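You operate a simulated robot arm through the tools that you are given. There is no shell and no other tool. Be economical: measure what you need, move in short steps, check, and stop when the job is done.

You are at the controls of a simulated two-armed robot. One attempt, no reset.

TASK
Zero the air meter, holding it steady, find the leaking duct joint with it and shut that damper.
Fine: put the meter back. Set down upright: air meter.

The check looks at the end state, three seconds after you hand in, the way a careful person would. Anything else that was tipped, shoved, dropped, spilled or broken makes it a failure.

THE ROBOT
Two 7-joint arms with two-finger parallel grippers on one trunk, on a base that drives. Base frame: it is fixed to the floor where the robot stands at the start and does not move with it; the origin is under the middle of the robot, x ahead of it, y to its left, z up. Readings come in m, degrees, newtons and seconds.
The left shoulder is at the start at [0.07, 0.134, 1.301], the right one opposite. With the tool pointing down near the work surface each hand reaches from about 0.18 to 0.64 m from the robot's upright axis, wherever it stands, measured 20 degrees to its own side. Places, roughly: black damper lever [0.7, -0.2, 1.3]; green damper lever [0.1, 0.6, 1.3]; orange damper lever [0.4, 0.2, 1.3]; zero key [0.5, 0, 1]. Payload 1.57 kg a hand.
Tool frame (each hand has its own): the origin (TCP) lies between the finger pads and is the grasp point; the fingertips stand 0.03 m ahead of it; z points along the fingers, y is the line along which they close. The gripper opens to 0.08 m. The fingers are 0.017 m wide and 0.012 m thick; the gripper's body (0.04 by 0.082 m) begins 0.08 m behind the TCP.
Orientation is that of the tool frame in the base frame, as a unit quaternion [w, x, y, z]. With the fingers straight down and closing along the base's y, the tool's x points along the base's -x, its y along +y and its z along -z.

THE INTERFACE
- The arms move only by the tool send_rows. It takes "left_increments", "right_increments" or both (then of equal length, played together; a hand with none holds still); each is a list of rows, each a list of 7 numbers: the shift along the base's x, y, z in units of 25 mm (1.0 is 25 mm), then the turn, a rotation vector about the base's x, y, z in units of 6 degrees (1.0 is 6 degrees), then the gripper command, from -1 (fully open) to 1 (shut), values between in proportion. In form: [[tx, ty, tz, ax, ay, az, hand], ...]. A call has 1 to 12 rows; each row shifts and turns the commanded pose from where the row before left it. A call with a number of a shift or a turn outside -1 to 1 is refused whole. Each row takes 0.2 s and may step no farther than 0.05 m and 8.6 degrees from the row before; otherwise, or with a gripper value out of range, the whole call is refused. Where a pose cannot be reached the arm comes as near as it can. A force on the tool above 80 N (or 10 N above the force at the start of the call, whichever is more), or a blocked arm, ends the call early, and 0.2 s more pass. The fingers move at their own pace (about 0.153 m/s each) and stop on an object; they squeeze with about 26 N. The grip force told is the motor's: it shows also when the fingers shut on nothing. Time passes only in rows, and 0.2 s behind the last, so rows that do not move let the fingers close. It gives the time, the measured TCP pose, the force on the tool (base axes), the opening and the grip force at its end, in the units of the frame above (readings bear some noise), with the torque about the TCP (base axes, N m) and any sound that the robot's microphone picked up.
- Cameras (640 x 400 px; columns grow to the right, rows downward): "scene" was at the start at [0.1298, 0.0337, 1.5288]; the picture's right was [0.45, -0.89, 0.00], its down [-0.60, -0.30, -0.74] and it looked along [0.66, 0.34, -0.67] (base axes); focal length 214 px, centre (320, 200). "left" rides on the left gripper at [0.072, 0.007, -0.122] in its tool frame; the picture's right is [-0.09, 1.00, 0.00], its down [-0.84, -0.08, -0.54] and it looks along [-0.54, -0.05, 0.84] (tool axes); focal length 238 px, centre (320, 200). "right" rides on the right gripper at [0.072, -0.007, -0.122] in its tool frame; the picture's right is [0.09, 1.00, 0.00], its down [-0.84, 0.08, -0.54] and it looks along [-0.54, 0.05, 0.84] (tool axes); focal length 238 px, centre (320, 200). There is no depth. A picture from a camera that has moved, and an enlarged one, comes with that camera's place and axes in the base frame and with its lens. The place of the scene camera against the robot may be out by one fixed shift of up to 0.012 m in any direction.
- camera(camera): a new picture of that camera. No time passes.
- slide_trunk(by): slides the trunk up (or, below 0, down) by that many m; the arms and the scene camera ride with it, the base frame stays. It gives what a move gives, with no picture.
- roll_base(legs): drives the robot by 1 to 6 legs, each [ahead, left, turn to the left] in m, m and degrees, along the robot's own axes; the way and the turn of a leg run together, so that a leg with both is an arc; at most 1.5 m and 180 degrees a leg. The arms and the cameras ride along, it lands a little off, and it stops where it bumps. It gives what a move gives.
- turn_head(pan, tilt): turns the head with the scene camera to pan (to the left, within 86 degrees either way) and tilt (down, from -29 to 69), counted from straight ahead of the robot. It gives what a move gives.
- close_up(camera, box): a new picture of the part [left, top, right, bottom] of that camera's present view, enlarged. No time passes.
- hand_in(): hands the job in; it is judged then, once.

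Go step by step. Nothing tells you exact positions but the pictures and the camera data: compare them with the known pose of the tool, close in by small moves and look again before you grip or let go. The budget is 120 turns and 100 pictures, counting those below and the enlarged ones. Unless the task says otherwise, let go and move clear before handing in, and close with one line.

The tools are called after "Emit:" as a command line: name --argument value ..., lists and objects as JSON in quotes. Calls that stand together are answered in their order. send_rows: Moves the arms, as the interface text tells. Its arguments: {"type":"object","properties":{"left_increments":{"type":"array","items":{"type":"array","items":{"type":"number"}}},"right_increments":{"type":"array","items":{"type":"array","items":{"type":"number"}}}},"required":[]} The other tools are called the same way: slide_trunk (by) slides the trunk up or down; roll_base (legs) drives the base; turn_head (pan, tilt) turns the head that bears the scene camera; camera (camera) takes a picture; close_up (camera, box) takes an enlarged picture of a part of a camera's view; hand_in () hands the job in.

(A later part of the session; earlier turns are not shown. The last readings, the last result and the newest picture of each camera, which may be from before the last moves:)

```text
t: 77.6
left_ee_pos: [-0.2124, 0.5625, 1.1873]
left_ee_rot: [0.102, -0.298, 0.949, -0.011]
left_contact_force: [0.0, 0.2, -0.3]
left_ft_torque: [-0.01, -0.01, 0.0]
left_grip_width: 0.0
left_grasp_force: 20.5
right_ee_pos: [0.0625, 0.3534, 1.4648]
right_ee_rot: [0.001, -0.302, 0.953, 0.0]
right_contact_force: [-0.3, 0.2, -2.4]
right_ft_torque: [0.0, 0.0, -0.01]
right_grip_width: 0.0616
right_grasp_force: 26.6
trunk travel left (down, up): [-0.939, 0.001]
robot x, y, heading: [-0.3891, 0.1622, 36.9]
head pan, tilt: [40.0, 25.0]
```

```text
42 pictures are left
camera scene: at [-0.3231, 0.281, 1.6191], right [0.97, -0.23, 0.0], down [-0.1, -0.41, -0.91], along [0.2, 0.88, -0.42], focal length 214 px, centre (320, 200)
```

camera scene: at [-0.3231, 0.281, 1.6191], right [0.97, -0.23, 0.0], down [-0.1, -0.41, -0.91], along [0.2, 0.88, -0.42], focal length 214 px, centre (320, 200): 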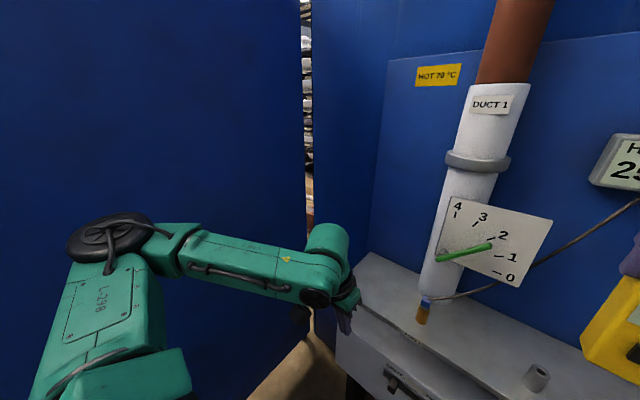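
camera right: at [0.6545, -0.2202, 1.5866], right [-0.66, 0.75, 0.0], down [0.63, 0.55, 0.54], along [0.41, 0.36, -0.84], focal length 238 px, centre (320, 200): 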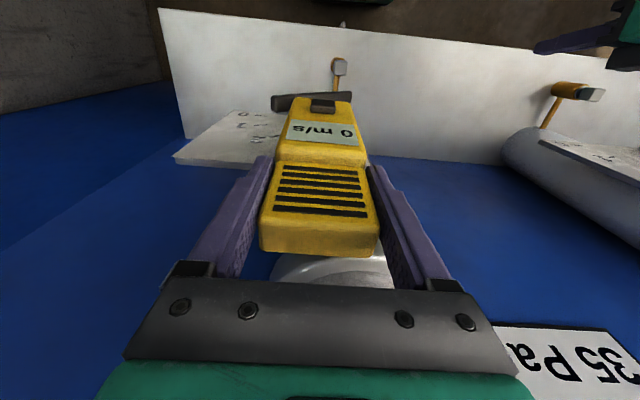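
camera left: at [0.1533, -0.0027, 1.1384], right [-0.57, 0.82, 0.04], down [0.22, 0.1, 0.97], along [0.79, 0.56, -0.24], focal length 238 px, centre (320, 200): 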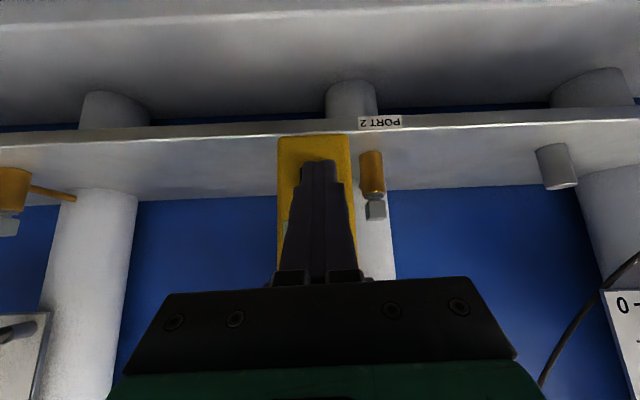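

There is room: the side wall is about 0.75 m to the left of the robot. I'll turn 30° left so the right arm can reach duct 1's collar.

Emit:
roll_base --legs '[[0, 0, 30]]'

Emit:
turn_head --pan -10 --tilt 25

Emit:
camera --camera "scene"

```text
t: 79.5
left_ee_pos: [-0.4353, 0.5974, 1.1877]
left_ee_rot: [0.101, -0.535, 0.839, 0.017]
left_contact_force: [0.1, 0.6, 0.3]
left_ft_torque: [0.0, 0.0, -0.03]
left_grip_width: 0.0
left_grasp_force: 21.3
right_ee_pos: [-0.0919, 0.5539, 1.4656]
right_ee_rot: [-0.001, -0.54, 0.841, 0.001]
right_contact_force: [-0.8, 0.1, -2.5]
right_ft_torque: [0.03, 0.02, -0.02]
right_grip_width: 0.0618
right_grasp_force: 26.1
trunk travel left (down, up): [-0.939, 0.001]
robot x, y, heading: [-0.3879, 0.1677, 67.1]
head pan, tilt: [40.0, 25.0]
```

```text
t: 80.7
left_ee_pos: [-0.436, 0.5959, 1.1892]
left_ee_rot: [0.101, -0.535, 0.839, 0.017]
left_contact_force: [-0.5, -0.3, -0.3]
left_ft_torque: [0.02, 0.01, -0.02]
left_grip_width: 0.0002
left_grasp_force: 21.8
right_ee_pos: [-0.0939, 0.5545, 1.465]
right_ee_rot: [0.0, -0.54, 0.842, 0.001]
right_contact_force: [0.4, -0.2, -2.4]
right_ft_torque: [0.0, 0.0, -0.01]
right_grip_width: 0.0616
right_grasp_force: 25.7
trunk travel left (down, up): [-0.939, 0.001]
robot x, y, heading: [-0.3917, 0.1622, 67.0]
head pan, tilt: [-10.0, 25.0]
```

```text
41 pictures are left
camera scene: at [-0.3147, 0.2847, 1.6191], right [0.84, -0.54, 0.0], down [-0.23, -0.36, -0.91], along [0.49, 0.76, -0.42], focal length 214 px, centre (320, 200)
```

scene: 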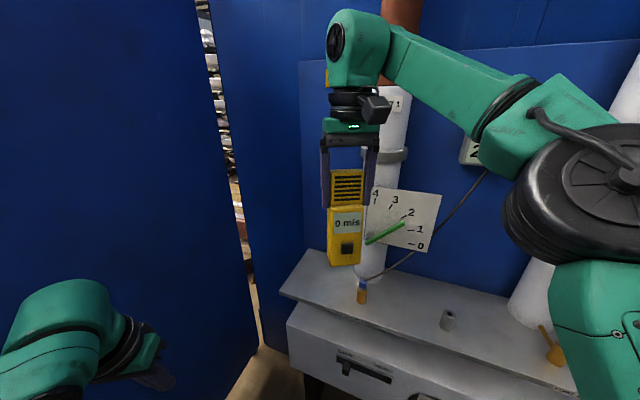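

The meter is aligned with collar 1. I'll drive in straight toward the wall.

Emit:
roll_base --legs '[[0.147, -0.085, 0]]'

Emit:
camera --camera "scene"

Emit:
camera --camera "right"

```text
t: 82.2
left_ee_pos: [-0.3011, 0.6949, 1.1883]
left_ee_rot: [0.103, -0.532, 0.84, 0.016]
left_contact_force: [0.3, -0.5, -0.7]
left_ft_torque: [0.02, -0.02, 0.0]
left_grip_width: 0.0
left_grasp_force: 20.8
right_ee_pos: [0.0405, 0.6502, 1.4678]
right_ee_rot: [0.002, -0.539, 0.842, 0.0]
right_contact_force: [0.1, -0.5, -1.9]
right_ft_torque: [0.03, -0.03, -0.02]
right_grip_width: 0.0616
right_grasp_force: 26.1
trunk travel left (down, up): [-0.939, 0.001]
robot x, y, heading: [-0.2558, 0.2655, 66.6]
head pan, tilt: [-10.0, 25.0]
```

```text
40 pictures are left
camera scene: at [-0.182, 0.381, 1.6196], right [0.84, -0.55, 0.0], down [-0.23, -0.35, -0.91], along [0.5, 0.76, -0.42], focal length 214 px, centre (320, 200)
```

scene: 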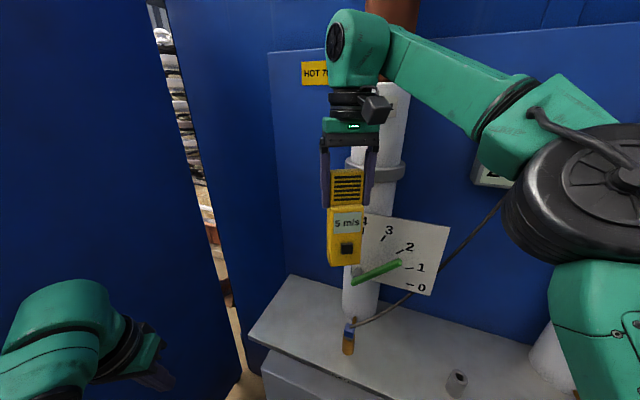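

```text
39 pictures are left
camera right: at [0.0161, 0.582, 1.5884], right [-0.94, 0.33, 0.0], down [0.28, 0.79, 0.55], along [0.18, 0.51, -0.84], focal length 238 px, centre (320, 200)
```

right: 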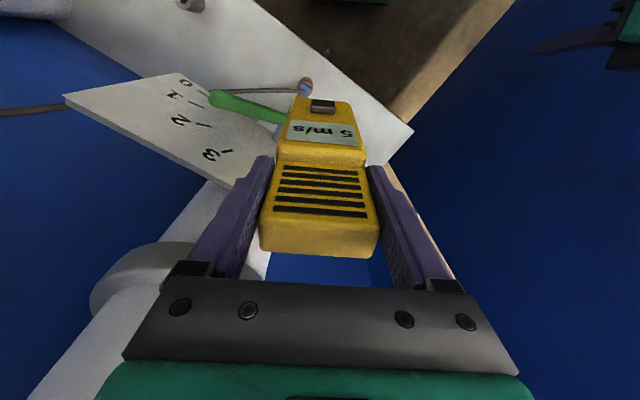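

The meter jumps to 5 m/s at collar 1, so duct 1 (green lever) is the leaking one. I'll put the meter back first: back off, turn to face the wall, and travel to its spot.

Emit:
roll_base --legs '[[-0.155, 0.085, 0], [0, 0, -29.2], [0, -0.515, 0]]'

Emit:
turn_head --pan -8 --tilt 38

Emit:
camera --camera "scene"

```text
t: 87.7
left_ee_pos: [0.0881, 0.1584, 1.187]
left_ee_rot: [0.103, -0.314, 0.944, -0.009]
left_contact_force: [-0.3, -0.3, -0.6]
left_ft_torque: [-0.02, 0.01, 0.0]
left_grip_width: 0.0001
left_grasp_force: 21.3
right_ee_pos: [0.3698, -0.0387, 1.466]
right_ee_rot: [0.001, -0.319, 0.948, 0.0]
right_contact_force: [0.2, -0.3, -2.4]
right_ft_torque: [-0.03, 0.0, 0.02]
right_grip_width: 0.0616
right_grasp_force: 26.6
trunk travel left (down, up): [-0.939, 0.001]
robot x, y, heading: [-0.0716, -0.2423, 39.3]
head pan, tilt: [-10.0, 25.0]
```

```text
t: 88.4
left_ee_pos: [0.0896, 0.1564, 1.1876]
left_ee_rot: [0.102, -0.313, 0.944, -0.009]
left_contact_force: [0.1, 0.3, 0.3]
left_ft_torque: [0.0, 0.0, 0.01]
left_grip_width: 0.0
left_grasp_force: 21.7
right_ee_pos: [0.3712, -0.042, 1.4664]
right_ee_rot: [0.001, -0.318, 0.948, 0.001]
right_contact_force: [0.6, 0.3, -2.2]
right_ft_torque: [0.0, -0.01, 0.02]
right_grip_width: 0.0613
right_grasp_force: 26.2
trunk travel left (down, up): [-0.939, 0.001]
robot x, y, heading: [-0.0712, -0.247, 39.0]
head pan, tilt: [-8.0, 38.0]
```

```text
38 pictures are left
camera scene: at [0.0451, -0.1733, 1.5988], right [0.51, -0.86, 0.0], down [-0.53, -0.32, -0.79], along [0.68, 0.41, -0.62], focal length 214 px, centre (320, 200)
```

scene: 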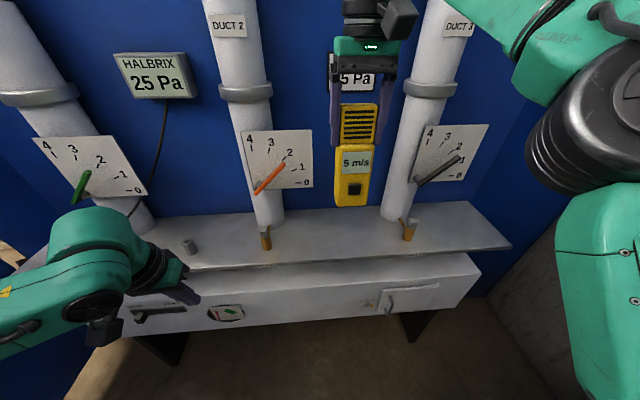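

The display seems to still show 5 m/s away from the duct, so I'll check whether it is latched or drifting.

Emit:
close_up --camera "scene" --box '[310, 80, 410, 220]'

Emit:
send_rows --right_increments '[[0, 0, -0.5, 0, 0, 0, 1], [0, 0, -0.5, 0, 0, 0, 1], [0, 0, 0, 0, 0, 0, 1], [0, 0, 0, 0, 0, 0, 1], [0, 0, 0, 0, 0, 0, 1], [0, 0, 0, 0, 0, 0, 1]]'

Emit:
camera --camera "right"

```text
2.86 times, centred on (360, 150) of scene
camera zoom: at [0.0451, -0.1733, 1.5988], right [0.51, -0.86, 0.0], down [-0.53, -0.32, -0.79], along [0.68, 0.41, -0.62], focal length 613 px, centre (206, 343)
```

zoom: 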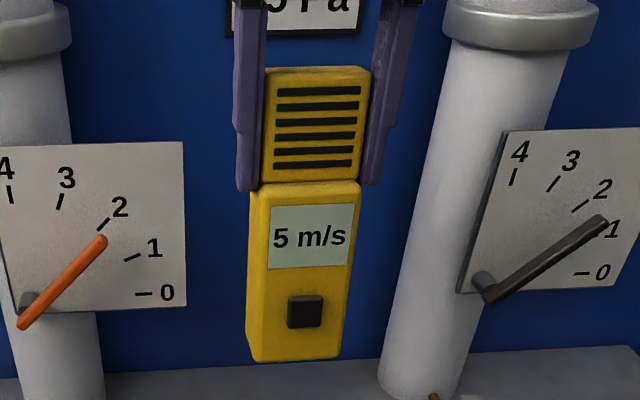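

```text
t: 89.8
left_ee_pos: [0.0905, 0.1568, 1.1877]
left_ee_rot: [0.102, -0.313, 0.944, -0.008]
left_contact_force: [0.1, 1.7, -0.3]
left_ft_torque: [-0.02, 0.01, -0.03]
left_grip_width: 0.0
left_grasp_force: 21.5
right_ee_pos: [0.3741, -0.0421, 1.4407]
right_ee_rot: [-0.001, -0.318, 0.948, 0.001]
right_contact_force: [0.5, 0.0, -2.5]
right_ft_torque: [0.03, 0.0, -0.07]
right_grip_width: 0.0616
right_grasp_force: 26.2
trunk travel left (down, up): [-0.939, 0.001]
robot x, y, heading: [-0.0777, -0.2461, 39.0]
head pan, tilt: [-8.0, 38.0]
```

```text
36 pictures are left
camera right: at [0.3187, -0.092, 1.562], right [-0.68, 0.74, 0.0], down [0.62, 0.57, 0.54], along [0.4, 0.37, -0.84], focal length 238 px, centre (320, 200)
```

right: 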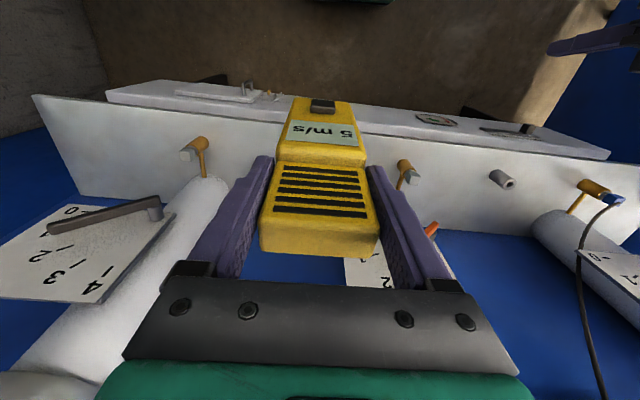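

The 5 m/s reading stays, so the meter holds the last joint's result. 2 and 3 gave 0 and 1 gave 5, which settles it. Now I'll lower the trunk and drive to the meter's home spot.

Emit:
slide_trunk --by -0.064

Emit:
roll_base --legs '[[0.195, -0.025, -1.3]]'

Emit:
camera --camera "scene"

```text
t: 90.9
left_ee_pos: [0.0894, 0.1567, 1.1244]
left_ee_rot: [0.102, -0.314, 0.944, -0.008]
left_contact_force: [0.5, -0.7, 0.5]
left_ft_torque: [0.04, 0.0, 0.0]
left_grip_width: 0.0001
left_grasp_force: 21.4
right_ee_pos: [0.372, -0.043, 1.3757]
right_ee_rot: [0.001, -0.318, 0.948, 0.001]
right_contact_force: [-0.1, 0.3, -2.6]
right_ft_torque: [-0.02, 0.01, -0.02]
right_grip_width: 0.0616
right_grasp_force: 25.5
trunk travel left (down, up): [-0.875, 0.065]
robot x, y, heading: [-0.0709, -0.2445, 39.1]
head pan, tilt: [-8.0, 38.0]
```

```text
t: 92.5
left_ee_pos: [0.2607, 0.254, 1.1248]
left_ee_rot: [0.104, -0.306, 0.946, -0.009]
left_contact_force: [0.0, -0.3, -0.4]
left_ft_torque: [-0.02, -0.04, 0.03]
left_grip_width: 0.0002
left_grasp_force: 21.3
right_ee_pos: [0.5379, 0.0494, 1.3776]
right_ee_rot: [0.002, -0.311, 0.95, 0.002]
right_contact_force: [0.8, -0.5, -2.1]
right_ft_torque: [0.0, -0.03, -0.02]
right_grip_width: 0.0618
right_grasp_force: 26.0
trunk travel left (down, up): [-0.875, 0.065]
robot x, y, heading: [0.0912, -0.1445, 38.1]
head pan, tilt: [-8.0, 38.0]
```

```text
35 pictures are left
camera scene: at [0.2091, -0.0764, 1.5353], right [0.5, -0.87, 0.0], down [-0.53, -0.31, -0.79], along [0.68, 0.4, -0.61], focal length 214 px, centre (320, 200)
```

scene: 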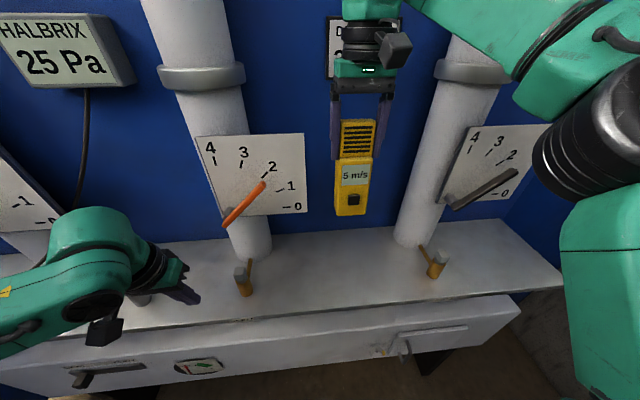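

The meter is almost above its spot. I'll lower it to about 1 cm above the bench.

Emit:
send_rows --right_increments '[[0.067, -0.035, -0.95, 0, 0, 0, 1], [0.067, -0.035, -0.95, 0, 0, 0, 1], [0.067, -0.035, -0.95, 0, 0, 0, 1], [0.067, -0.035, -0.95, 0, 0, 0, 1], [0.067, -0.035, -0.95, 0, 0, 0, 1], [0.067, -0.035, -0.95, 0, 0, 0, 1], [0.067, -0.035, -0.95, 0, 0, 0, 1], [0.067, -0.035, -0.95, 0, 0, 0, 1], [0, 0, -0.6, 0, 0, 0, 1], [0, 0, -0.4, 0, 0, 0, 1], [0, 0, 0, 0, 0, 0, 1]]'

Emit:
close_up --camera "scene" --box '[260, 140, 460, 300]'

```text
t: 94.8
left_ee_pos: [0.2634, 0.2555, 1.123]
left_ee_rot: [0.103, -0.306, 0.946, -0.009]
left_contact_force: [0.0, -0.3, 0.3]
left_ft_torque: [0.01, -0.01, -0.01]
left_grip_width: 0.0
left_grasp_force: 21.3
right_ee_pos: [0.5546, 0.0453, 1.1609]
right_ee_rot: [0.001, -0.311, 0.951, 0.001]
right_contact_force: [-0.5, 0.3, -1.4]
right_ft_torque: [0.01, 0.01, 0.02]
right_grip_width: 0.0616
right_grasp_force: 25.7
trunk travel left (down, up): [-0.875, 0.065]
robot x, y, heading: [0.0963, -0.1423, 38.2]
head pan, tilt: [-8.0, 38.0]
```

```text
2.50 times, centred on (360, 220) of scene
camera zoom: at [0.2136, -0.0738, 1.5348], right [0.5, -0.87, 0.0], down [-0.53, -0.31, -0.79], along [0.68, 0.39, -0.62], focal length 536 px, centre (220, 150)
```

zoom: 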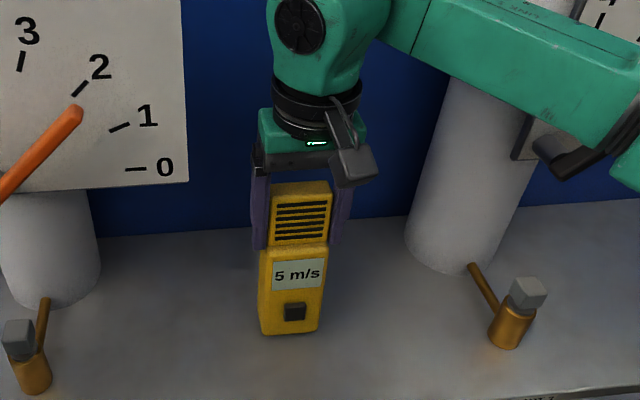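

Position is within 3 mm of home. I'll shift it a touch and lower it in fine steps until it touches.

Emit:
send_rows --right_increments '[[-0.11, -0.09, 0, 0, 0, 0, 1], [0, 0, -0.15, 0, 0, 0, 1], [0, 0, -0.15, 0, 0, 0, 1], [0, 0, 0, 0, 0, 0, 1]]'

Emit:
send_rows --right_increments '[[0, 0, -0.06, 0, 0, 0, 1], [0, 0, -0.06, 0, 0, 0, 1], [0, 0, 0, 0, 0, 0, 1]]'

```text
t: 95.8
left_ee_pos: [0.2635, 0.2554, 1.1242]
left_ee_rot: [0.102, -0.306, 0.947, -0.009]
left_contact_force: [-0.1, 1.2, 0.4]
left_ft_torque: [-0.02, -0.02, -0.01]
left_grip_width: 0.0002
left_grasp_force: 21.4
right_ee_pos: [0.5521, 0.0425, 1.153]
right_ee_rot: [0.001, -0.311, 0.95, 0.001]
right_contact_force: [0.3, -0.2, -1.3]
right_ft_torque: [-0.05, 0.01, -0.03]
right_grip_width: 0.0615
right_grasp_force: 25.6
trunk travel left (down, up): [-0.875, 0.065]
robot x, y, heading: [0.0973, -0.1433, 37.9]
head pan, tilt: [-8.0, 38.0]
```

```text
t: 96.7
left_ee_pos: [0.2625, 0.2564, 1.1245]
left_ee_rot: [0.104, -0.306, 0.946, -0.009]
left_contact_force: [-0.8, 0.0, 0.1]
left_ft_torque: [-0.02, -0.01, 0.03]
left_grip_width: 0.0002
left_grasp_force: 21.3
right_ee_pos: [0.5521, 0.0423, 1.1517]
right_ee_rot: [0.001, -0.311, 0.95, 0.001]
right_contact_force: [0.1, 0.7, 1.1]
right_ft_torque: [0.07, -0.19, 0.01]
right_grip_width: 0.0615
right_grasp_force: 26.0
trunk travel left (down, up): [-0.875, 0.065]
robot x, y, heading: [0.0922, -0.1392, 38.1]
head pan, tilt: [-8.0, 38.0]
```

It has touched down. I'll press down another millimetre and open the fingers gently.

Emit:
send_rows --right_increments '[[0, 0, -0.05, 0, 0, 0, 1], [0, 0, 0, 0, 0, 0, 0.45], [0, 0, 0, 0, 0, 0, 0], [0, 0, 0, 0, 0, 0, -1], [0, 0, 0, 0, 0, 0, -1], [0, 0, 0, 0, 0, 0, -1]]'

Emit:
camera --camera "right"

```text
t: 98.0
left_ee_pos: [0.263, 0.2554, 1.1242]
left_ee_rot: [0.102, -0.306, 0.947, -0.01]
left_contact_force: [1.2, -0.6, 0.4]
left_ft_torque: [-0.03, 0.0, 0.02]
left_grip_width: 0.0
left_grasp_force: 21.8
right_ee_pos: [0.5517, 0.0428, 1.1503]
right_ee_rot: [0.001, -0.312, 0.95, 0.001]
right_contact_force: [1.1, 0.4, 1.2]
right_ft_torque: [0.0, 0.03, 0.0]
right_grip_width: 0.0798
right_grasp_force: 0.1
trunk travel left (down, up): [-0.875, 0.065]
robot x, y, heading: [0.0917, -0.143, 38.2]
head pan, tilt: [-8.0, 38.0]
```

```text
33 pictures are left
camera right: at [0.4979, -0.0057, 1.2714], right [-0.66, 0.75, 0.0], down [0.63, 0.56, 0.54], along [0.41, 0.36, -0.84], focal length 238 px, centre (320, 200)
```

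right: 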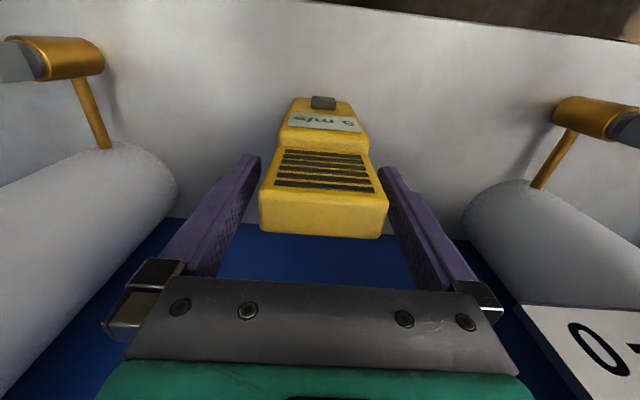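

It's released and standing. One finger is close to it, so I'll recentre by 3 mm and then rise straight up.

Emit:
send_rows --right_increments '[[-0.07, 0.1, 0, 0, 0, 0, -1], [0, 0, 0.4, 0, 0, 0, -1], [0, 0, 0.8, 0, 0, 0, -1], [0, 0, 0.8, 0, 0, 0, -1], [0, 0, 0.8, 0, 0, 0, -1], [0, 0, 0.8, 0, 0, 0, -1], [0, 0, 0.8, 0, 0, 0, -1], [0, 0, 0.8, 0, 0, 0, -1], [-0.8, -0.6, 0, 0, 0, 0, -1], [-0.8, -0.6, 0, 0, 0, 0, -1], [-0.8, -0.6, 0, 0, 0, 0, -1], [0, 0, 0, 0, 0, 0, -1]]'

Emit:
close_up --camera "scene" --box '[220, 120, 480, 310]'

```text
t: 100.7
left_ee_pos: [0.2637, 0.2563, 1.1247]
left_ee_rot: [0.102, -0.307, 0.946, -0.009]
left_contact_force: [-1.0, -0.6, -0.3]
left_ft_torque: [0.02, -0.01, -0.03]
left_grip_width: 0.0
left_grasp_force: 21.3
right_ee_pos: [0.4916, -0.0021, 1.2804]
right_ee_rot: [0.001, -0.312, 0.95, 0.001]
right_contact_force: [1.1, -0.3, 0.4]
right_ft_torque: [0.0, 0.0, 0.0]
right_grip_width: 0.0801
right_grasp_force: 0.0
trunk travel left (down, up): [-0.875, 0.065]
robot x, y, heading: [0.0953, -0.1474, 38.2]
head pan, tilt: [-8.0, 38.0]
```

```text
2.11 times, centred on (350, 215) of scene
camera zoom: at [0.2135, -0.0737, 1.5348], right [0.5, -0.87, 0.0], down [-0.53, -0.31, -0.79], along [0.68, 0.39, -0.62], focal length 452 px, centre (257, 168)
```

zoom: 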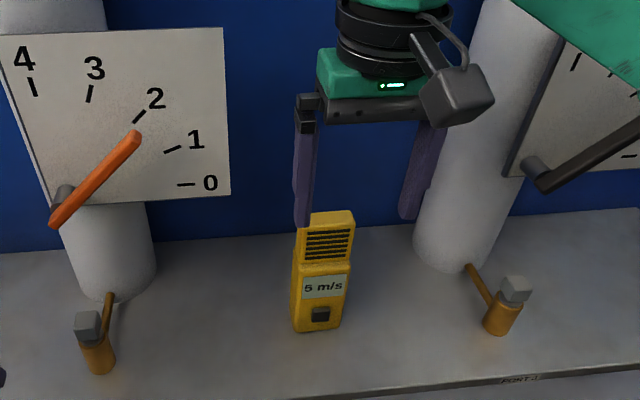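

The meter stands upright at its home spot. Now for the green lever on duct 1: I'll close and raise the right hand, then drive back, left, and turn toward it.

Emit:
send_rows --right_increments '[[-0.3, -0.2, 0.9, 0, 0, 0, -1], [-0.3, -0.2, 0.9, 0, 0, 0, 1], [-0.3, -0.2, 0.9, 0, 0, 0, 1], [0, 0, 0.9, 0, 0, 0, 1], [0, 0, 0.9, 0, 0, 0, 1], [0, 0, 0, 0, 0, 0, 1]]'

Emit:
roll_base --legs '[[-0.2, 0, 0], [0, 0.54, 0], [0, 0, 18.5]]'

Emit:
turn_head --pan 5 --tilt 30

Emit:
camera --camera "scene"

```text
t: 102.0
left_ee_pos: [0.2629, 0.2552, 1.1238]
left_ee_rot: [0.102, -0.307, 0.946, -0.009]
left_contact_force: [0.4, 0.9, 0.2]
left_ft_torque: [-0.05, 0.03, -0.04]
left_grip_width: 0.0
left_grasp_force: 22.0
right_ee_pos: [0.4685, -0.0145, 1.3933]
right_ee_rot: [0.0, -0.311, 0.95, 0.001]
right_contact_force: [0.1, 0.0, -0.2]
right_ft_torque: [0.01, 0.0, -0.01]
right_grip_width: 0.0
right_grasp_force: 21.2
trunk travel left (down, up): [-0.875, 0.065]
robot x, y, heading: [0.0937, -0.1444, 38.3]
head pan, tilt: [-8.0, 38.0]
```

```text
t: 107.4
left_ee_pos: [-0.3612, 0.5979, 1.1235]
left_ee_rot: [0.102, -0.451, 0.887, 0.007]
left_contact_force: [0.2, -0.3, -0.2]
left_ft_torque: [0.01, 0.01, 0.03]
left_grip_width: 0.0
left_grasp_force: 21.2
right_ee_pos: [-0.0829, 0.4062, 1.3933]
right_ee_rot: [0.0, -0.456, 0.89, 0.0]
right_contact_force: [-0.3, 0.1, 0.3]
right_ft_torque: [0.03, 0.03, 0.01]
right_grip_width: 0.0
right_grasp_force: 21.2
trunk travel left (down, up): [-0.875, 0.065]
robot x, y, heading: [-0.4013, 0.1634, 56.2]
head pan, tilt: [-8.0, 38.0]
```

```text
t: 108.2
left_ee_pos: [-0.3617, 0.5995, 1.123]
left_ee_rot: [0.103, -0.45, 0.887, 0.007]
left_contact_force: [0.1, 0.0, -0.6]
left_ft_torque: [0.02, 0.02, 0.0]
left_grip_width: 0.0
left_grasp_force: 20.8
right_ee_pos: [-0.0828, 0.4049, 1.3912]
right_ee_rot: [0.001, -0.456, 0.89, 0.0]
right_contact_force: [-0.8, 0.2, -0.3]
right_ft_torque: [0.0, -0.03, 0.0]
right_grip_width: 0.0
right_grasp_force: 22.2
trunk travel left (down, up): [-0.875, 0.065]
robot x, y, heading: [-0.3977, 0.1663, 56.0]
head pan, tilt: [5.0, 30.0]
```

```text
31 pictures are left
camera scene: at [-0.3223, 0.2824, 1.5471], right [0.87, -0.48, 0.0], down [-0.24, -0.44, -0.87], along [0.42, 0.76, -0.5], focal length 214 px, centre (320, 200)
```

scene: 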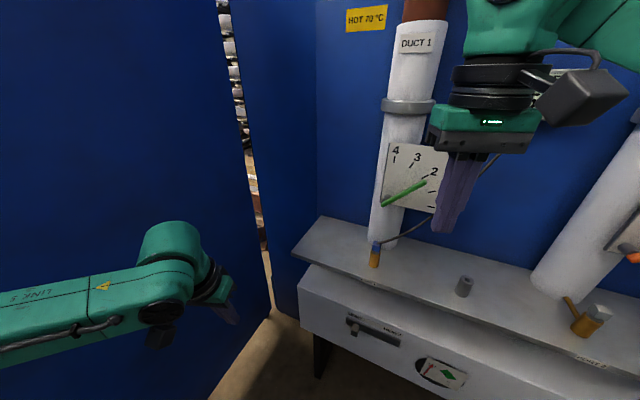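

I'll take closer views of the green lever from both cameras to locate it.

Emit:
close_up --camera "scene" --box '[360, 130, 480, 250]'

Emit:
camera --camera "right"

Emit:
camera --camera "left"

```text
3.33 times, centred on (420, 190) of scene
camera zoom: at [-0.3223, 0.2824, 1.5471], right [0.87, -0.48, 0.0], down [-0.24, -0.44, -0.87], along [0.42, 0.76, -0.5], focal length 715 px, centre (-13, 233)
```

zoom: 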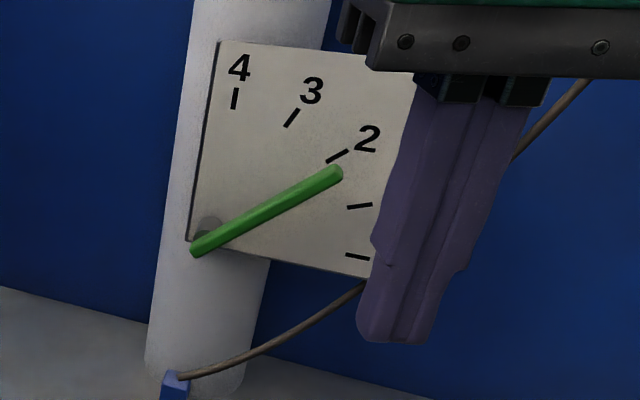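

```text
29 pictures are left
camera right: at [-0.1197, 0.3422, 1.5142], right [-0.86, 0.51, 0.0], down [0.43, 0.72, 0.54], along [0.27, 0.47, -0.84], focal length 238 px, centre (320, 200)
```

right: 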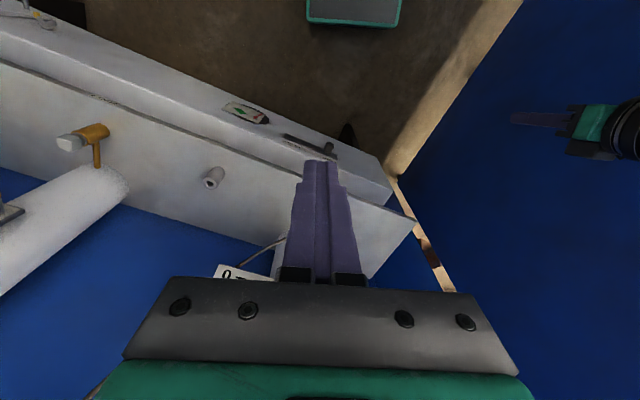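

```text
28 pictures are left
camera left: at [-0.4291, 0.5316, 1.23], right [-0.74, 0.66, -0.06], down [0.45, 0.56, 0.69], along [0.5, 0.49, -0.72], focal length 238 px, centre (320, 200)
```

left: 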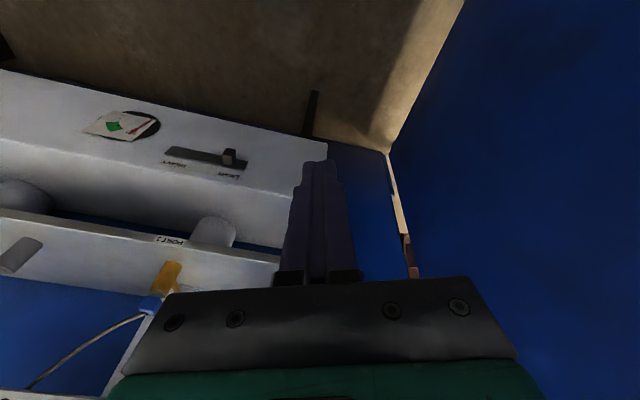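

The lever runs from its pivot at about t=-0.478, z=1.229 up to its tip at about t=-0.389, z=1.32, with n≈0.455. I'll square the right hand to the wall and drive in above the lever.

Emit:
send_rows --right_increments '[[0, 0, 0, 0, 0, -0.76, 1], [0, 0, 0, 0, 0, -0.76, 1], [0, 0, 0, 0, 0, -0.76, 1], [0, 0, 0, 0, 0, -0.76, 1], [0, 0, 0, 0, 0, 0, 1]]'

Emit:
roll_base --legs '[[0.21, -0.06, 0]]'

Emit:
camera --camera "scene"

Emit:
camera --camera "right"

```text
t: 109.4
left_ee_pos: [-0.3619, 0.5969, 1.1249]
left_ee_rot: [0.103, -0.451, 0.887, 0.007]
left_contact_force: [0.0, -0.4, 0.2]
left_ft_torque: [-0.01, 0.03, 0.01]
left_grip_width: 0.0002
left_grasp_force: 21.3
right_ee_pos: [-0.0839, 0.4048, 1.3923]
right_ee_rot: [0.001, -0.309, 0.951, 0.001]
right_contact_force: [0.2, 0.3, 0.8]
right_ft_torque: [-0.03, 0.0, 0.05]
right_grip_width: 0.0
right_grasp_force: 21.1
trunk travel left (down, up): [-0.875, 0.065]
robot x, y, heading: [-0.4003, 0.1681, 56.0]
head pan, tilt: [5.0, 30.0]
```

```text
t: 111.0
left_ee_pos: [-0.1972, 0.7307, 1.1254]
left_ee_rot: [0.104, -0.448, 0.888, 0.008]
left_contact_force: [-0.5, -0.8, -0.5]
left_ft_torque: [0.05, 0.01, 0.01]
left_grip_width: 0.0002
left_grasp_force: 21.1
right_ee_pos: [0.0779, 0.5346, 1.3942]
right_ee_rot: [0.002, -0.307, 0.952, 0.002]
right_contact_force: [-1.3, -0.3, 1.0]
right_ft_torque: [0.03, -0.01, 0.0]
right_grip_width: 0.0002
right_grasp_force: 21.2
trunk travel left (down, up): [-0.875, 0.065]
robot x, y, heading: [-0.2379, 0.3015, 56.0]
head pan, tilt: [5.0, 30.0]
```

```text
27 pictures are left
camera scene: at [-0.1618, 0.4141, 1.5477], right [0.87, -0.49, 0.0], down [-0.24, -0.43, -0.87], along [0.42, 0.76, -0.5], focal length 214 px, centre (320, 200)
```

scene: 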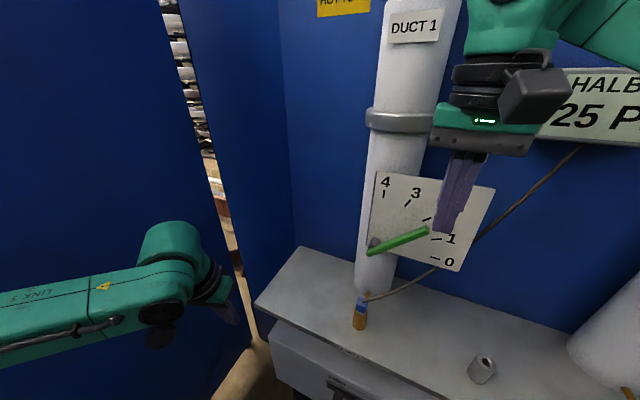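

```text
26 pictures are left
camera right: at [0.0234, 0.4873, 1.516], right [-0.66, 0.75, 0.0], down [0.63, 0.55, 0.55], along [0.41, 0.36, -0.84], focal length 238 px, centre (320, 200)
```

right: 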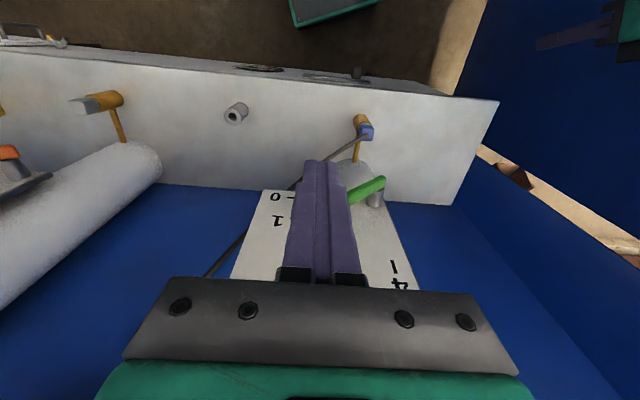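

Both views agree on the lever position. I'll move the fingertips over the bar and start down, stopping just above contact.

Emit:
send_rows --right_increments '[[0.72, 0.78, 0, 0, 0, 0, 1], [0.72, 0.78, 0, 0, 0, 0, 1], [0.71, 0.78, 0, 0, 0, 0, 1], [0, 0, -0.8, 0, 0, 0, 1], [0, 0, -0.6, 0, 0, 0, 1], [0, 0, 0, 0, 0, 0, 1]]'

Emit:
close_up --camera "scene" --box '[340, 140, 540, 300]'

Emit:
close_up --camera "right" --box '[220, 80, 420, 280]'

```text
t: 112.4
left_ee_pos: [-0.1957, 0.7336, 1.1238]
left_ee_rot: [0.103, -0.449, 0.888, 0.007]
left_contact_force: [-0.3, -0.1, 0.7]
left_ft_torque: [0.0, -0.02, 0.03]
left_grip_width: 0.0
left_grasp_force: 21.3
right_ee_pos: [0.1347, 0.5968, 1.357]
right_ee_rot: [0.001, -0.307, 0.952, 0.001]
right_contact_force: [-0.1, -1.4, 0.0]
right_ft_torque: [0.01, 0.03, -0.04]
right_grip_width: 0.0
right_grasp_force: 21.0
trunk travel left (down, up): [-0.875, 0.065]
robot x, y, heading: [-0.2358, 0.2987, 55.7]
head pan, tilt: [5.0, 30.0]
```

```text
2.50 times, centred on (440, 220) of scene
camera zoom: at [-0.1584, 0.4177, 1.5472], right [0.87, -0.49, 0.0], down [-0.24, -0.44, -0.87], along [0.42, 0.76, -0.5], focal length 536 px, centre (20, 150)
```

zoom: 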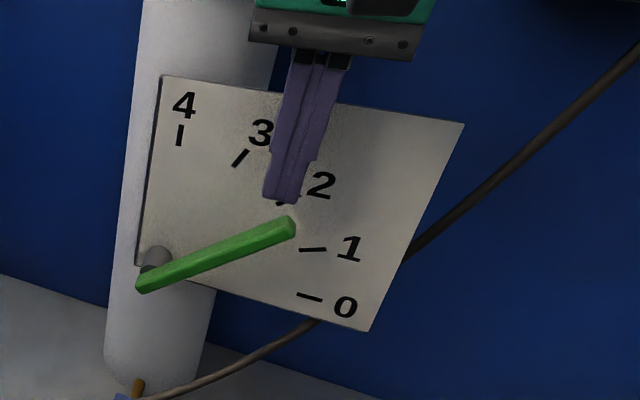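

```text
2.00 times, centred on (320, 180) of right
camera zoom: at [0.0808, 0.5493, 1.4784], right [-0.66, 0.75, 0.0], down [0.63, 0.55, 0.54], along [0.41, 0.36, -0.84], focal length 477 px, centre (320, 240)
```

zoom: 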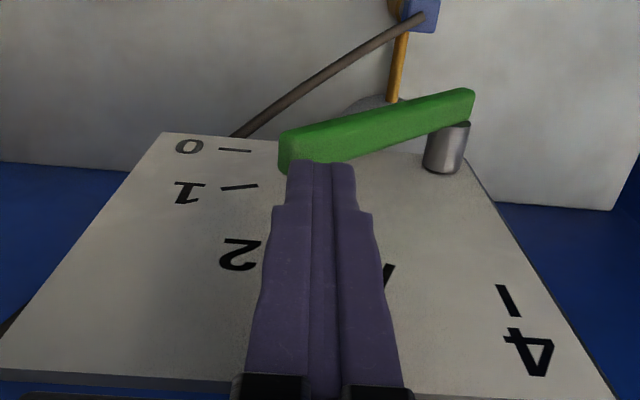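

The fingers are over the bar, about 4 mm too close to the wall. I'll correct that and push down in small steps.

Emit:
send_rows --right_increments '[[-0.15, -0.1, 0, 0, 0, 0, 1], [0, 0, -0.4, 0, 0, 0, 1], [0, 0, -0.4, 0, 0, 0, 1], [0, 0, -0.4, 0, 0, 0, 1], [0, 0, -0.4, 0, 0, 0, 1], [0, 0, 0, 0, 0, 0, 1]]'

Emit:
close_up --camera "scene" --box '[340, 140, 540, 300]'

Emit:
close_up --camera "right" --box '[220, 80, 420, 280]'

```text
t: 113.8
left_ee_pos: [-0.1955, 0.7329, 1.124]
left_ee_rot: [0.103, -0.449, 0.888, 0.008]
left_contact_force: [0.4, 0.4, 0.2]
left_ft_torque: [0.0, 0.0, 0.01]
left_grip_width: 0.0
left_grasp_force: 21.0
right_ee_pos: [0.1317, 0.5937, 1.3165]
right_ee_rot: [0.0, -0.307, 0.952, 0.001]
right_contact_force: [0.4, 0.2, 0.3]
right_ft_torque: [0.0, 0.02, 0.0]
right_grip_width: 0.0001
right_grasp_force: 21.3
trunk travel left (down, up): [-0.875, 0.065]
robot x, y, heading: [-0.2347, 0.3005, 55.8]
head pan, tilt: [5.0, 30.0]
```

```text
2.50 times, centred on (440, 220) of scene
camera zoom: at [-0.1577, 0.4161, 1.5472], right [0.87, -0.49, 0.0], down [-0.24, -0.44, -0.87], along [0.42, 0.76, -0.5], focal length 536 px, centre (20, 150)
```

zoom: 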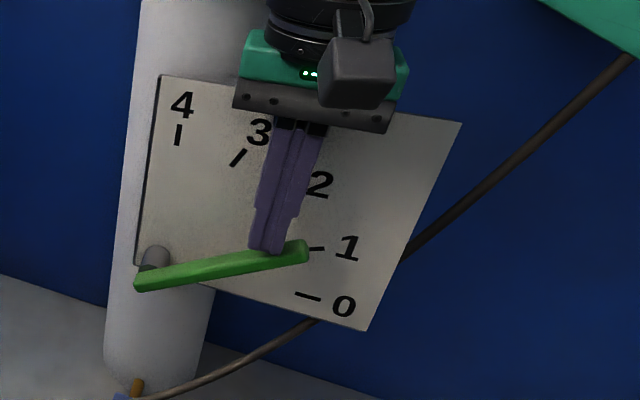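

```text
2.00 times, centred on (320, 180) of right
camera zoom: at [0.077, 0.5453, 1.4381], right [-0.66, 0.75, 0.0], down [0.63, 0.55, 0.54], along [0.41, 0.36, -0.84], focal length 477 px, centre (320, 240)
```

zoom: 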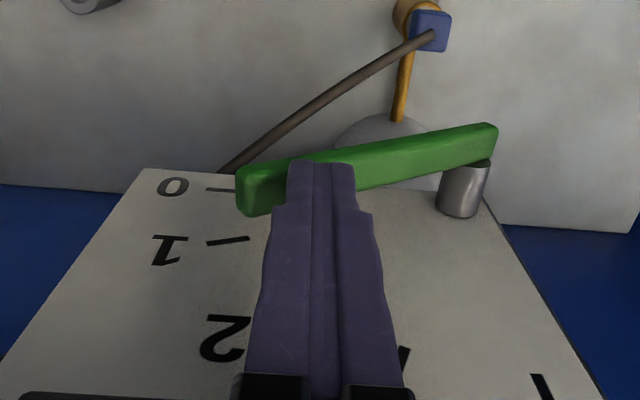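

The lever is turning easily and now stands near 1. I'll continue down in small steps.

Emit:
send_rows --right_increments '[[0, 0, -0.4, 0, 0, 0, 1], [0, 0, -0.4, 0, 0, 0, 1], [0, 0, -0.4, 0, 0, 0, 1], [0, 0, 0, 0, 0, 0, 1]]'

Emit:
close_up --camera "scene" --box '[340, 140, 540, 300]'

Emit:
close_up --camera "right" --box '[220, 80, 420, 280]'

```text
t: 114.8
left_ee_pos: [-0.1961, 0.7336, 1.1237]
left_ee_rot: [0.103, -0.448, 0.888, 0.007]
left_contact_force: [-0.3, 0.8, 0.0]
left_ft_torque: [0.0, -0.01, 0.0]
left_grip_width: 0.0001
left_grasp_force: 21.2
right_ee_pos: [0.1317, 0.595, 1.2875]
right_ee_rot: [0.001, -0.307, 0.952, 0.0]
right_contact_force: [0.4, -0.4, -0.2]
right_ft_torque: [0.02, 0.0, 0.01]
right_grip_width: 0.0
right_grasp_force: 21.1
trunk travel left (down, up): [-0.875, 0.065]
robot x, y, heading: [-0.2346, 0.3031, 55.9]
head pan, tilt: [5.0, 30.0]
```

```text
2.50 times, centred on (440, 220) of scene
camera zoom: at [-0.1585, 0.4187, 1.547], right [0.87, -0.49, 0.0], down [-0.24, -0.44, -0.87], along [0.42, 0.76, -0.5], focal length 536 px, centre (20, 150)
```

zoom: 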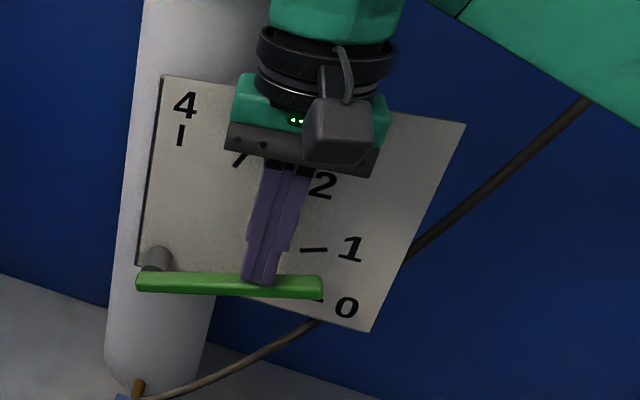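

```text
2.00 times, centred on (320, 180) of right
camera zoom: at [0.0769, 0.5474, 1.4088], right [-0.66, 0.75, 0.0], down [0.63, 0.55, 0.54], along [0.41, 0.36, -0.84], focal length 477 px, centre (320, 240)
```

zoom: 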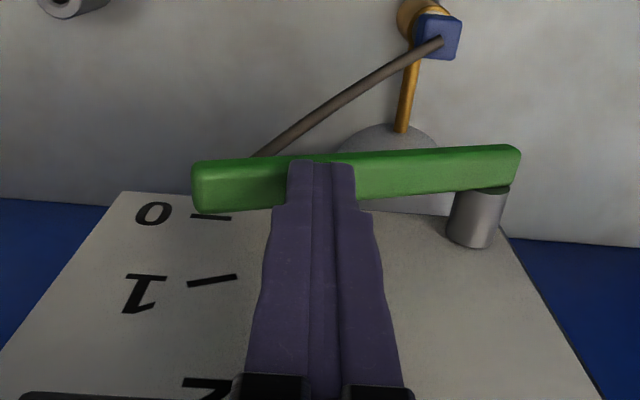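

The lever is nearly there. It needs about 2 cm more to lie along the 0 mark.

Emit:
send_rows --right_increments '[[0, 0, -0.3, 0, 0, 0, 1], [0, 0, -0.3, 0, 0, 0, 1], [0, 0, -0.2, 0, 0, 0, 1], [0, 0, 0, 0, 0, 0, 1]]'

Emit:
close_up --camera "scene" --box '[340, 140, 540, 300]'

Emit:
close_up --camera "right" --box '[220, 80, 420, 280]'

```text
t: 115.8
left_ee_pos: [-0.1964, 0.7339, 1.1232]
left_ee_rot: [0.102, -0.449, 0.888, 0.006]
left_contact_force: [-0.6, 0.1, 0.0]
left_ft_torque: [-0.02, 0.0, 0.0]
left_grip_width: 0.0002
left_grasp_force: 21.4
right_ee_pos: [0.1325, 0.5948, 1.2676]
right_ee_rot: [0.001, -0.307, 0.952, 0.001]
right_contact_force: [-1.8, 0.0, -0.2]
right_ft_torque: [0.01, 0.01, 0.02]
right_grip_width: 0.0001
right_grasp_force: 21.4
trunk travel left (down, up): [-0.875, 0.065]
robot x, y, heading: [-0.2349, 0.3003, 55.7]
head pan, tilt: [5.0, 30.0]
```

```text
2.50 times, centred on (440, 220) of scene
camera zoom: at [-0.1578, 0.418, 1.547], right [0.87, -0.49, 0.0], down [-0.24, -0.44, -0.87], along [0.42, 0.76, -0.5], focal length 536 px, centre (20, 150)
```

zoom: 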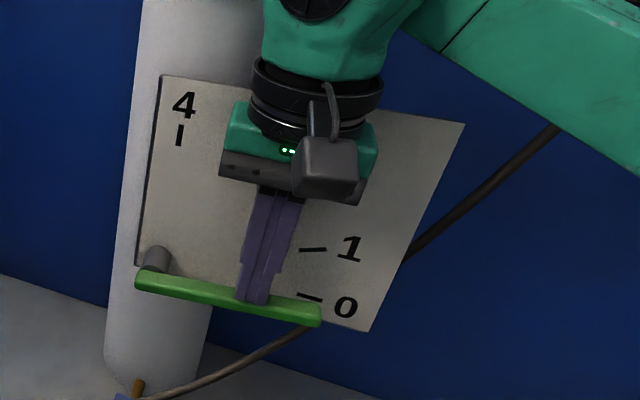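

```text
2.00 times, centred on (320, 180) of right
camera zoom: at [0.0782, 0.5474, 1.3883], right [-0.66, 0.75, 0.0], down [0.63, 0.55, 0.54], along [0.41, 0.36, -0.84], focal length 477 px, centre (320, 240)
```

zoom: 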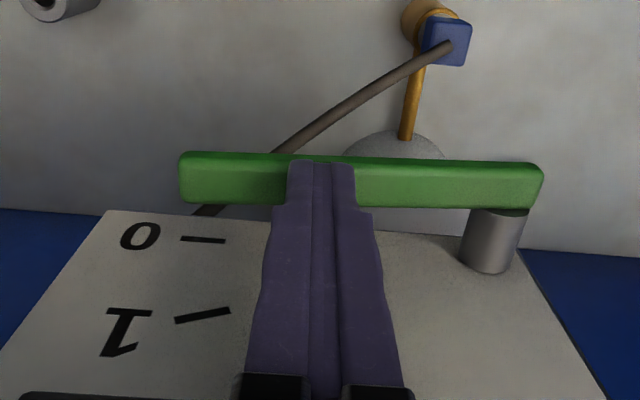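

It is within about 3° of the 0 mark. I'll nudge down a few more millimetres and watch for the stop.

Emit:
send_rows --right_increments '[[0, 0, -0.08, 0, 0, 0, 1], [0, 0, -0.08, 0, 0, 0, 1], [0, 0, 0, 0, 0, 0, 1]]'

Emit:
close_up --camera "scene" --box '[360, 180, 500, 290]'

Emit:
close_up --camera "right" --box '[220, 80, 420, 280]'

```text
t: 116.6
left_ee_pos: [-0.1959, 0.7334, 1.1246]
left_ee_rot: [0.103, -0.448, 0.888, 0.006]
left_contact_force: [0.1, 0.1, -1.1]
left_ft_torque: [0.01, 0.0, -0.01]
left_grip_width: 0.0
left_grasp_force: 21.4
right_ee_pos: [0.1319, 0.5945, 1.2659]
right_ee_rot: [0.0, -0.307, 0.952, 0.001]
right_contact_force: [0.2, -0.3, -0.3]
right_ft_torque: [0.01, 0.02, -0.03]
right_grip_width: 0.0001
right_grasp_force: 20.9
trunk travel left (down, up): [-0.875, 0.065]
robot x, y, heading: [-0.2352, 0.299, 55.8]
head pan, tilt: [5.0, 30.0]
```

```text
3.64 times, centred on (430, 235) of scene
camera zoom: at [-0.1578, 0.4174, 1.5471], right [0.87, -0.49, 0.0], down [-0.24, -0.44, -0.87], along [0.42, 0.76, -0.5], focal length 780 px, centre (-80, 73)
```

zoom: 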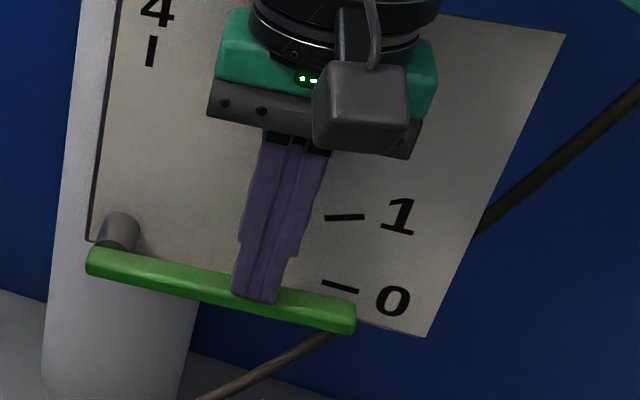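

```text
2.00 times, centred on (320, 180) of right
camera zoom: at [0.0775, 0.5466, 1.3858], right [-0.66, 0.75, 0.0], down [0.63, 0.55, 0.54], along [0.41, 0.36, -0.84], focal length 477 px, centre (320, 240)
```

zoom: 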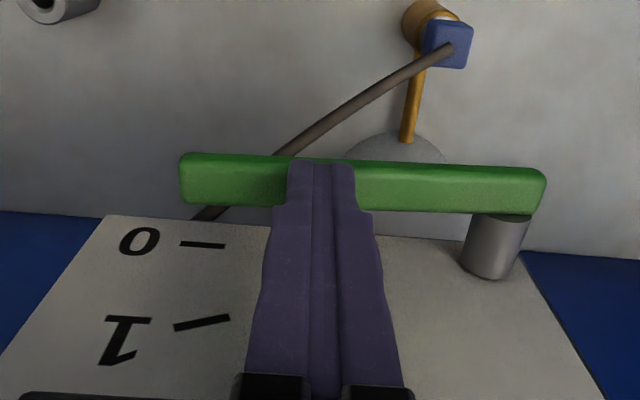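

It is still about 2° short of parallel with the 0 line. A few more small nudges.

Emit:
send_rows --right_increments '[[0, 0, -0.08, 0, 0, 0, 1], [0, 0, -0.08, 0, 0, 0, 1], [0, 0, 0, 0, 0, 0, 1]]'

Emit:
close_up --camera "right" --box '[220, 80, 420, 280]'

```text
t: 117.4
left_ee_pos: [-0.1961, 0.7338, 1.1238]
left_ee_rot: [0.103, -0.448, 0.888, 0.006]
left_contact_force: [-0.1, 0.7, 0.0]
left_ft_torque: [-0.02, 0.0, 0.01]
left_grip_width: 0.0
left_grasp_force: 21.3
right_ee_pos: [0.1325, 0.5944, 1.26]
right_ee_rot: [0.0, -0.307, 0.952, 0.001]
right_contact_force: [-0.4, 0.0, -0.9]
right_ft_torque: [-0.04, -0.02, -0.02]
right_grip_width: 0.0002
right_grasp_force: 21.7
trunk travel left (down, up): [-0.875, 0.065]
robot x, y, heading: [-0.2344, 0.3018, 55.7]
head pan, tilt: [5.0, 30.0]
```

```text
2.00 times, centred on (320, 180) of right
camera zoom: at [0.0774, 0.5462, 1.3813], right [-0.66, 0.75, 0.0], down [0.63, 0.55, 0.54], along [0.41, 0.36, -0.84], focal length 477 px, centre (320, 240)
```

zoom: 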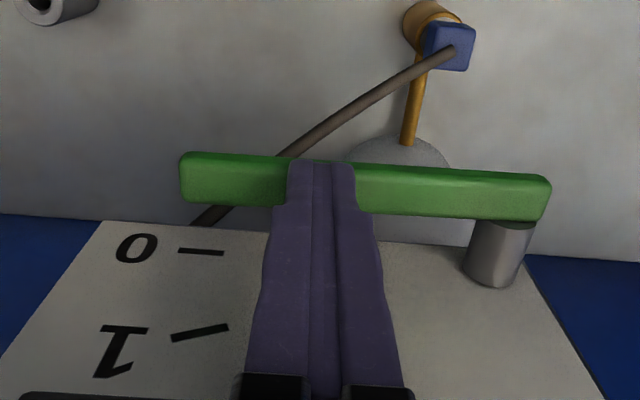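

About 1° remains. One last small nudge, watching the force.

Emit:
send_rows --right_increments '[[0, 0, -0.08, 0, 0, 0, 1], [0, 0, 0, 0, 0, 0, 1]]'

Emit:
close_up --camera "right" --box '[220, 80, 420, 280]'

```text
t: 118.0
left_ee_pos: [-0.196, 0.7331, 1.1237]
left_ee_rot: [0.103, -0.448, 0.888, 0.006]
left_contact_force: [-0.3, 0.8, 0.1]
left_ft_torque: [0.0, 0.0, 0.03]
left_grip_width: 0.0
left_grasp_force: 21.2
right_ee_pos: [0.133, 0.5943, 1.2579]
right_ee_rot: [0.001, -0.307, 0.952, 0.0]
right_contact_force: [0.4, 0.0, -0.1]
right_ft_torque: [0.01, -0.01, -0.02]
right_grip_width: 0.0
right_grasp_force: 21.4
trunk travel left (down, up): [-0.875, 0.065]
robot x, y, heading: [-0.2325, 0.299, 55.6]
head pan, tilt: [5.0, 30.0]
```

```text
2.00 times, centred on (320, 180) of right
camera zoom: at [0.078, 0.5465, 1.3796], right [-0.66, 0.75, 0.0], down [0.63, 0.55, 0.54], along [0.41, 0.36, -0.84], focal length 477 px, centre (320, 240)
```

zoom: 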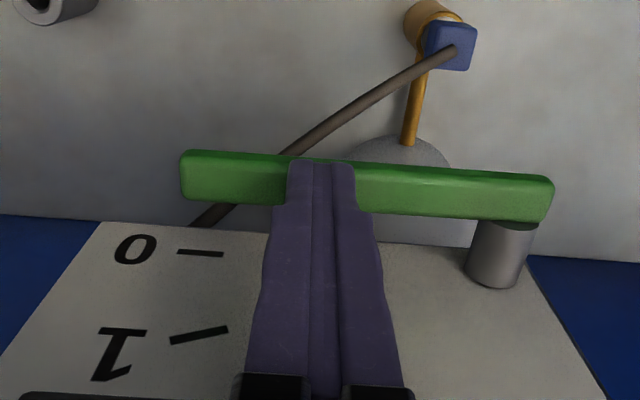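

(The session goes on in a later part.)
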